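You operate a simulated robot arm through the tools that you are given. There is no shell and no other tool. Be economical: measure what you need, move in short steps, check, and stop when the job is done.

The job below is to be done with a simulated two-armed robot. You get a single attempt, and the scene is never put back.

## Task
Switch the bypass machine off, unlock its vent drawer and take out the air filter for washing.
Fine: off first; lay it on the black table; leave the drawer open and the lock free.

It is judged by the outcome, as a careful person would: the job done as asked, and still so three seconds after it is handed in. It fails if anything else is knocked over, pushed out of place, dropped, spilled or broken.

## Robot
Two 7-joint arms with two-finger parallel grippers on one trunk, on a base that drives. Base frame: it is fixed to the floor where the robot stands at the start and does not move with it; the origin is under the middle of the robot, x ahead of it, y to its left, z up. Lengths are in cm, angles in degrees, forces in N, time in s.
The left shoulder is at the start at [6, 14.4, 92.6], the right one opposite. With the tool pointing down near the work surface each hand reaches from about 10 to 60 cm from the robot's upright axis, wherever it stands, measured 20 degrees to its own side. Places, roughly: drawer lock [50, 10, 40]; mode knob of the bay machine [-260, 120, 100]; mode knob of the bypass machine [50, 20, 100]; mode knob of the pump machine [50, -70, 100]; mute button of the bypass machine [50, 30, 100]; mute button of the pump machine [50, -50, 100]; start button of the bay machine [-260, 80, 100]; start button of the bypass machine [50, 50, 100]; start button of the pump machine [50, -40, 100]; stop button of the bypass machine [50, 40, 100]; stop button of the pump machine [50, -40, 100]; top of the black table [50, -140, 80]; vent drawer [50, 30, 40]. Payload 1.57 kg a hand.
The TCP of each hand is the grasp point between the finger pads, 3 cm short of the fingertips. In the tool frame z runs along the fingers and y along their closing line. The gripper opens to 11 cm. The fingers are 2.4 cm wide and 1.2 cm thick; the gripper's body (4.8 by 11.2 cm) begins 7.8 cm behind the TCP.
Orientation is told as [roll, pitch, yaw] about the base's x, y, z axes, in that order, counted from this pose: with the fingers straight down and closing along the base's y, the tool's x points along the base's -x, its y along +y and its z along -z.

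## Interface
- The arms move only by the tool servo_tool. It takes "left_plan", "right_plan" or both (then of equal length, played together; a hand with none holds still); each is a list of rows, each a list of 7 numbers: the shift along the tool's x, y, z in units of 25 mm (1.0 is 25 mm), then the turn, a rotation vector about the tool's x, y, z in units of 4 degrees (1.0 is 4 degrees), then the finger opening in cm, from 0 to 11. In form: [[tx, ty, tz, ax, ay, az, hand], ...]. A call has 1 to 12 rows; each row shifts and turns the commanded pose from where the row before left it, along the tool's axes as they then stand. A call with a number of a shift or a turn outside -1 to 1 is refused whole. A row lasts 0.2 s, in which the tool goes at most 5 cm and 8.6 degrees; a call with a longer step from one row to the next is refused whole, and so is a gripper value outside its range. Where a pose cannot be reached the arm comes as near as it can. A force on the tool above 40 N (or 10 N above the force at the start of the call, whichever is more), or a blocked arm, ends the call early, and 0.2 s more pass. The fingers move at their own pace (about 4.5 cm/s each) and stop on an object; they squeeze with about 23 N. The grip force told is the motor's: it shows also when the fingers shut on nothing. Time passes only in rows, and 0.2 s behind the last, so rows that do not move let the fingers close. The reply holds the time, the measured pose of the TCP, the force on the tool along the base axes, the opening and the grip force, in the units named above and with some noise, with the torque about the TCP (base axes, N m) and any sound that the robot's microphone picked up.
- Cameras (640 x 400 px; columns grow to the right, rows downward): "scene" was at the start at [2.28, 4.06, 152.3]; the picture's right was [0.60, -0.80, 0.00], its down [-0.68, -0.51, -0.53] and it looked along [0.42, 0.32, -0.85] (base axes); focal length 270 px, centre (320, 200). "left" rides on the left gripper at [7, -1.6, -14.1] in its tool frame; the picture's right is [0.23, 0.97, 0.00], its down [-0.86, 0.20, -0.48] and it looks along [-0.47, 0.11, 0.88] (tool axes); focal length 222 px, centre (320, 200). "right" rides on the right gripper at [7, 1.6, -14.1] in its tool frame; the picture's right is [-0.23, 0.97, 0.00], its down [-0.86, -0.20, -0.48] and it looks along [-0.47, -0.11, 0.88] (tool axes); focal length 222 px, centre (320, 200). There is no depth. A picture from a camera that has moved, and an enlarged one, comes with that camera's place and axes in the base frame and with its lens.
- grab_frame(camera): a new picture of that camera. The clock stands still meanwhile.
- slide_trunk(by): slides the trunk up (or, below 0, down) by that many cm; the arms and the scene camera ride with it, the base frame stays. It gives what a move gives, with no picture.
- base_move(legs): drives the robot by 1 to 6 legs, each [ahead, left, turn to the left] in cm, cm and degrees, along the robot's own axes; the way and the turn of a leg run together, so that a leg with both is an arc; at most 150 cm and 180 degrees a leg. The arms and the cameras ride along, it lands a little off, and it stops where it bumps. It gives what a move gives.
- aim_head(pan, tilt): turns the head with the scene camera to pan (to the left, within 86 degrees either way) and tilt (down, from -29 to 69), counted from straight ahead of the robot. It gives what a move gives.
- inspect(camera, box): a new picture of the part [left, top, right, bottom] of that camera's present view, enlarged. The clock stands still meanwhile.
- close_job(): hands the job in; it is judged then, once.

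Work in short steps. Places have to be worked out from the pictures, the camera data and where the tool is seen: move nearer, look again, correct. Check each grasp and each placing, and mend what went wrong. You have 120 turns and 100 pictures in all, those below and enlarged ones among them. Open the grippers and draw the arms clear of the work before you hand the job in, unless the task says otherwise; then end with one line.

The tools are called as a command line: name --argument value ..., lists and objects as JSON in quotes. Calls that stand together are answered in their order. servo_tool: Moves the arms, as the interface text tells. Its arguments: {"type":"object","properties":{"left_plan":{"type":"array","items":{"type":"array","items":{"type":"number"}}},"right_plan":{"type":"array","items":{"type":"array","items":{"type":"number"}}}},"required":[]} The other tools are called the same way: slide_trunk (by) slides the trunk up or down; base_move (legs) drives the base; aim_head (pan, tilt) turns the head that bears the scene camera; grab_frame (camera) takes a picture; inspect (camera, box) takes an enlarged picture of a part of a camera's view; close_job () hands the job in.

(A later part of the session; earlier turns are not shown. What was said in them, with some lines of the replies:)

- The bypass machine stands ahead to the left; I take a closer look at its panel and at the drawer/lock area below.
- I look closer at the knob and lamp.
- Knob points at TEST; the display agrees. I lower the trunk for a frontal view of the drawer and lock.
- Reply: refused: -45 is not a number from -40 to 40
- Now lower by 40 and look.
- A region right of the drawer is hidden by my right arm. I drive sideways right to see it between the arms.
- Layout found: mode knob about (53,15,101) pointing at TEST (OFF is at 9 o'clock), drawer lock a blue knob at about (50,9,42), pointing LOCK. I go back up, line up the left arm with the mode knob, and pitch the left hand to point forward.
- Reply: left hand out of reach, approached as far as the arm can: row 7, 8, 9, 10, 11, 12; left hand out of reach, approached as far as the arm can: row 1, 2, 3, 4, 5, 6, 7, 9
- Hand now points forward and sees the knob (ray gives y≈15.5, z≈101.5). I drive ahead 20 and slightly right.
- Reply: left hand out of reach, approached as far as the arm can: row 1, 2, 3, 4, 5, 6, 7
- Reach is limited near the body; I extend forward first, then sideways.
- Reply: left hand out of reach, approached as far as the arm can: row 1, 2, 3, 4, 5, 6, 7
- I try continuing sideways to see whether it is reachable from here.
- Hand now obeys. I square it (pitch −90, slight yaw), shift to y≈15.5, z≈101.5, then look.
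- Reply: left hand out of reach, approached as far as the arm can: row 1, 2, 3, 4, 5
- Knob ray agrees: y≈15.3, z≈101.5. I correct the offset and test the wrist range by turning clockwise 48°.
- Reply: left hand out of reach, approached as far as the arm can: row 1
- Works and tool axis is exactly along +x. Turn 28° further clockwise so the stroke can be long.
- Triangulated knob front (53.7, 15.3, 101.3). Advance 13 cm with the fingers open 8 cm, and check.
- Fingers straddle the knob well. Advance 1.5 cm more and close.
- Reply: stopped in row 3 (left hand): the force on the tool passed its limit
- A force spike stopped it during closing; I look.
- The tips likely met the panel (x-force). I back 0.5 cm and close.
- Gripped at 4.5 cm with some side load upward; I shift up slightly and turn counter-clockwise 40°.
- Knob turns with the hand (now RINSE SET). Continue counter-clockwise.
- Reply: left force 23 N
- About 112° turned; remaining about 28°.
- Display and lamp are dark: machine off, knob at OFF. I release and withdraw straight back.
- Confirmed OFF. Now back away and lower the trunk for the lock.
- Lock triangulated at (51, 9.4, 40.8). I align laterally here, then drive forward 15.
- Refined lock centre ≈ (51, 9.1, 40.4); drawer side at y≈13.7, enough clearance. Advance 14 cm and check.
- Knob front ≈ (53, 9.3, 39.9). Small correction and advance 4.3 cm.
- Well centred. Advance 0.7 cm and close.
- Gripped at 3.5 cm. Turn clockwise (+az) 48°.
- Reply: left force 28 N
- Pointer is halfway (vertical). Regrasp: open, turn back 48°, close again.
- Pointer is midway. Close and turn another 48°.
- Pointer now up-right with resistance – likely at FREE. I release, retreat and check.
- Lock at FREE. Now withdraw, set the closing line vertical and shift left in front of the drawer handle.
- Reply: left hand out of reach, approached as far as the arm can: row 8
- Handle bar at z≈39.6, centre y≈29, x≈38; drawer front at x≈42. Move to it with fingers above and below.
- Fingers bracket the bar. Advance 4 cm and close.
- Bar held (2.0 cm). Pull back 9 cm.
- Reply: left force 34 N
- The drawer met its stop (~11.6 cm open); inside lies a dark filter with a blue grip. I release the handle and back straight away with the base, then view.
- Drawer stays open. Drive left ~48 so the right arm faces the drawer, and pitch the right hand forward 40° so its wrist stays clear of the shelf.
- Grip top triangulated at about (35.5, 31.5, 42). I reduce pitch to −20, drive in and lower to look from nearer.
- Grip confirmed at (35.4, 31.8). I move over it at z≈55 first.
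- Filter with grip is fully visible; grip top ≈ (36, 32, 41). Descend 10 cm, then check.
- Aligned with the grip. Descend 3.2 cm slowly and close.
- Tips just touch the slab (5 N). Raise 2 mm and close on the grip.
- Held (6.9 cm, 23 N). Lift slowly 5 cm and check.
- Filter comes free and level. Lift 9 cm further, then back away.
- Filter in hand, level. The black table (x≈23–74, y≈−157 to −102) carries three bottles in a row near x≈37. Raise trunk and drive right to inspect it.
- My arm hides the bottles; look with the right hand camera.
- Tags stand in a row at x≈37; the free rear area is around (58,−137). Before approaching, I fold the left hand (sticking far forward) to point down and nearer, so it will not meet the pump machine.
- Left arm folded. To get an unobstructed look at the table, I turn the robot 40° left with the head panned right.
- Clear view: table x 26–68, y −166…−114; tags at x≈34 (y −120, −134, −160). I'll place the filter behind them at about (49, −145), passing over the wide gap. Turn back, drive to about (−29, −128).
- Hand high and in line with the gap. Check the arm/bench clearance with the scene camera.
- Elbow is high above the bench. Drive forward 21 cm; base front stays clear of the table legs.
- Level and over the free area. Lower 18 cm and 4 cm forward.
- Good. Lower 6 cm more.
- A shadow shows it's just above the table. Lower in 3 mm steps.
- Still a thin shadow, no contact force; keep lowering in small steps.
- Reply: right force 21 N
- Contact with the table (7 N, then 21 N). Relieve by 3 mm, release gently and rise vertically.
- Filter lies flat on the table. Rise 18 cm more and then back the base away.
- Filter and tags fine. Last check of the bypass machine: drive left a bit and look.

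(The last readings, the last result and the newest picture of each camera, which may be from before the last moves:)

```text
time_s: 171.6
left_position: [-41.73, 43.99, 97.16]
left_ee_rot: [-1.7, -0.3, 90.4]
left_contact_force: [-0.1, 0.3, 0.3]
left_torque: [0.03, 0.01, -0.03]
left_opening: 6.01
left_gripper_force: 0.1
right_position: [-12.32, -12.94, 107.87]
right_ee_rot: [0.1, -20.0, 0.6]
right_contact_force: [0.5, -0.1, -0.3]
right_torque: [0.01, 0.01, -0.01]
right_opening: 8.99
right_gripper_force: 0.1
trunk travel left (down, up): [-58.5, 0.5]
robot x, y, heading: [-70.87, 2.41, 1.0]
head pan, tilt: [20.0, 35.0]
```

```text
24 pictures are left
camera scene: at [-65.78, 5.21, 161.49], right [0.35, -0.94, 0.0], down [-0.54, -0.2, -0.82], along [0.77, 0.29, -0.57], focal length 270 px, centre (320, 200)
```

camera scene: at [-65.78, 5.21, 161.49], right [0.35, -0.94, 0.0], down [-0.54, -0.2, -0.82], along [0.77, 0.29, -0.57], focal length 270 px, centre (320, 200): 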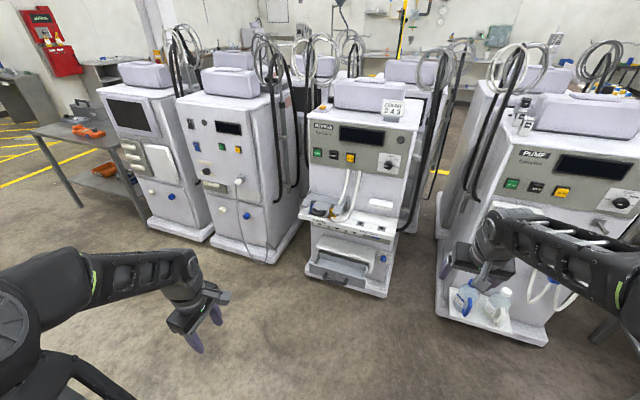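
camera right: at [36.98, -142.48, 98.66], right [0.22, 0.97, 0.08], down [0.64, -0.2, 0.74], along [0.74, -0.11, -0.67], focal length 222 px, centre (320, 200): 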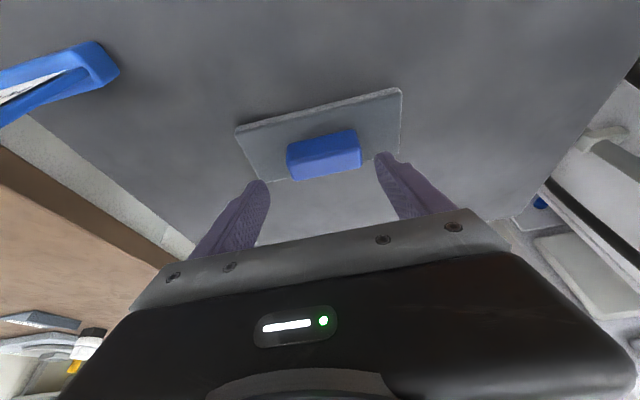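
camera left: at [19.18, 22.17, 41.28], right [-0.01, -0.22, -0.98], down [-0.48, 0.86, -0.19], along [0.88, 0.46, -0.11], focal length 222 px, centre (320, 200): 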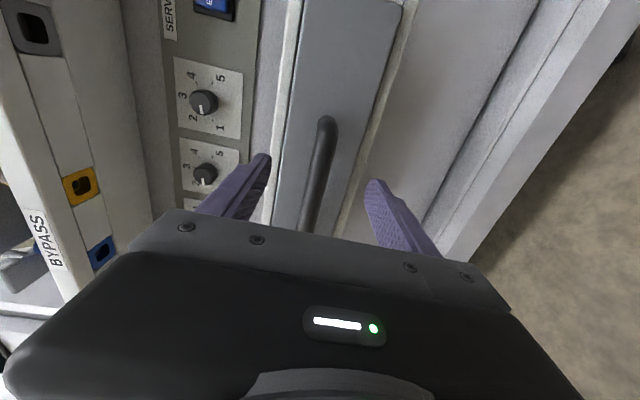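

inspect --camera "scene" --box '[295, 90, 425, 300]'

inspect --camera "scene" --box '[300, 225, 400, 295]'

```text
1.90 times, centred on (360, 195) of scene
camera zoom: at [-65.78, 5.21, 161.49], right [0.35, -0.94, 0.0], down [-0.54, -0.2, -0.82], along [0.77, 0.29, -0.57], focal length 515 px, centre (244, 210)
```

zoom: 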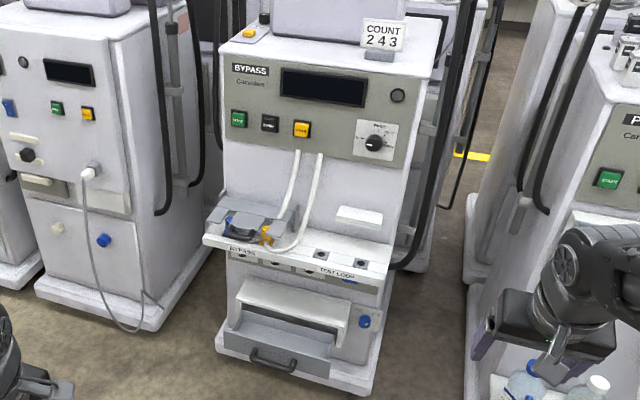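

```text
5.71 times, centred on (350, 260) of scene
camera zoom: at [-65.78, 5.21, 161.49], right [0.35, -0.94, 0.0], down [-0.54, -0.2, -0.82], along [0.77, 0.29, -0.57], focal length 1545 px, centre (149, -143)
```

zoom: 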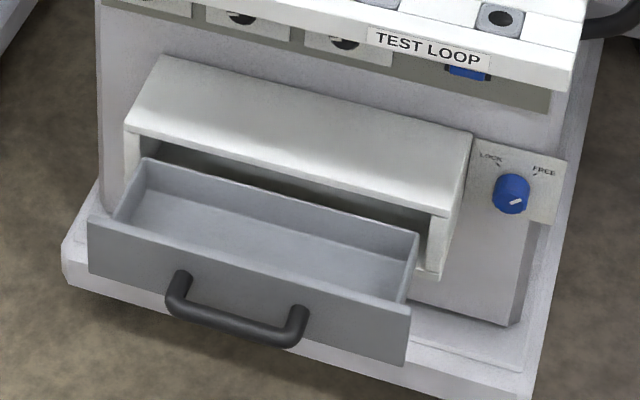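

The machine is off, the lock points to FREE, the drawer is open and empty, and the filter is on the black table. Both arms are clear, so I hand in.

close_job

```text
The job is handed in.
```

The bypass machine was switched off first. The drawer lock is at FREE, the vent drawer is open and empty, and the air filter lies flat on the black table behind the tags.
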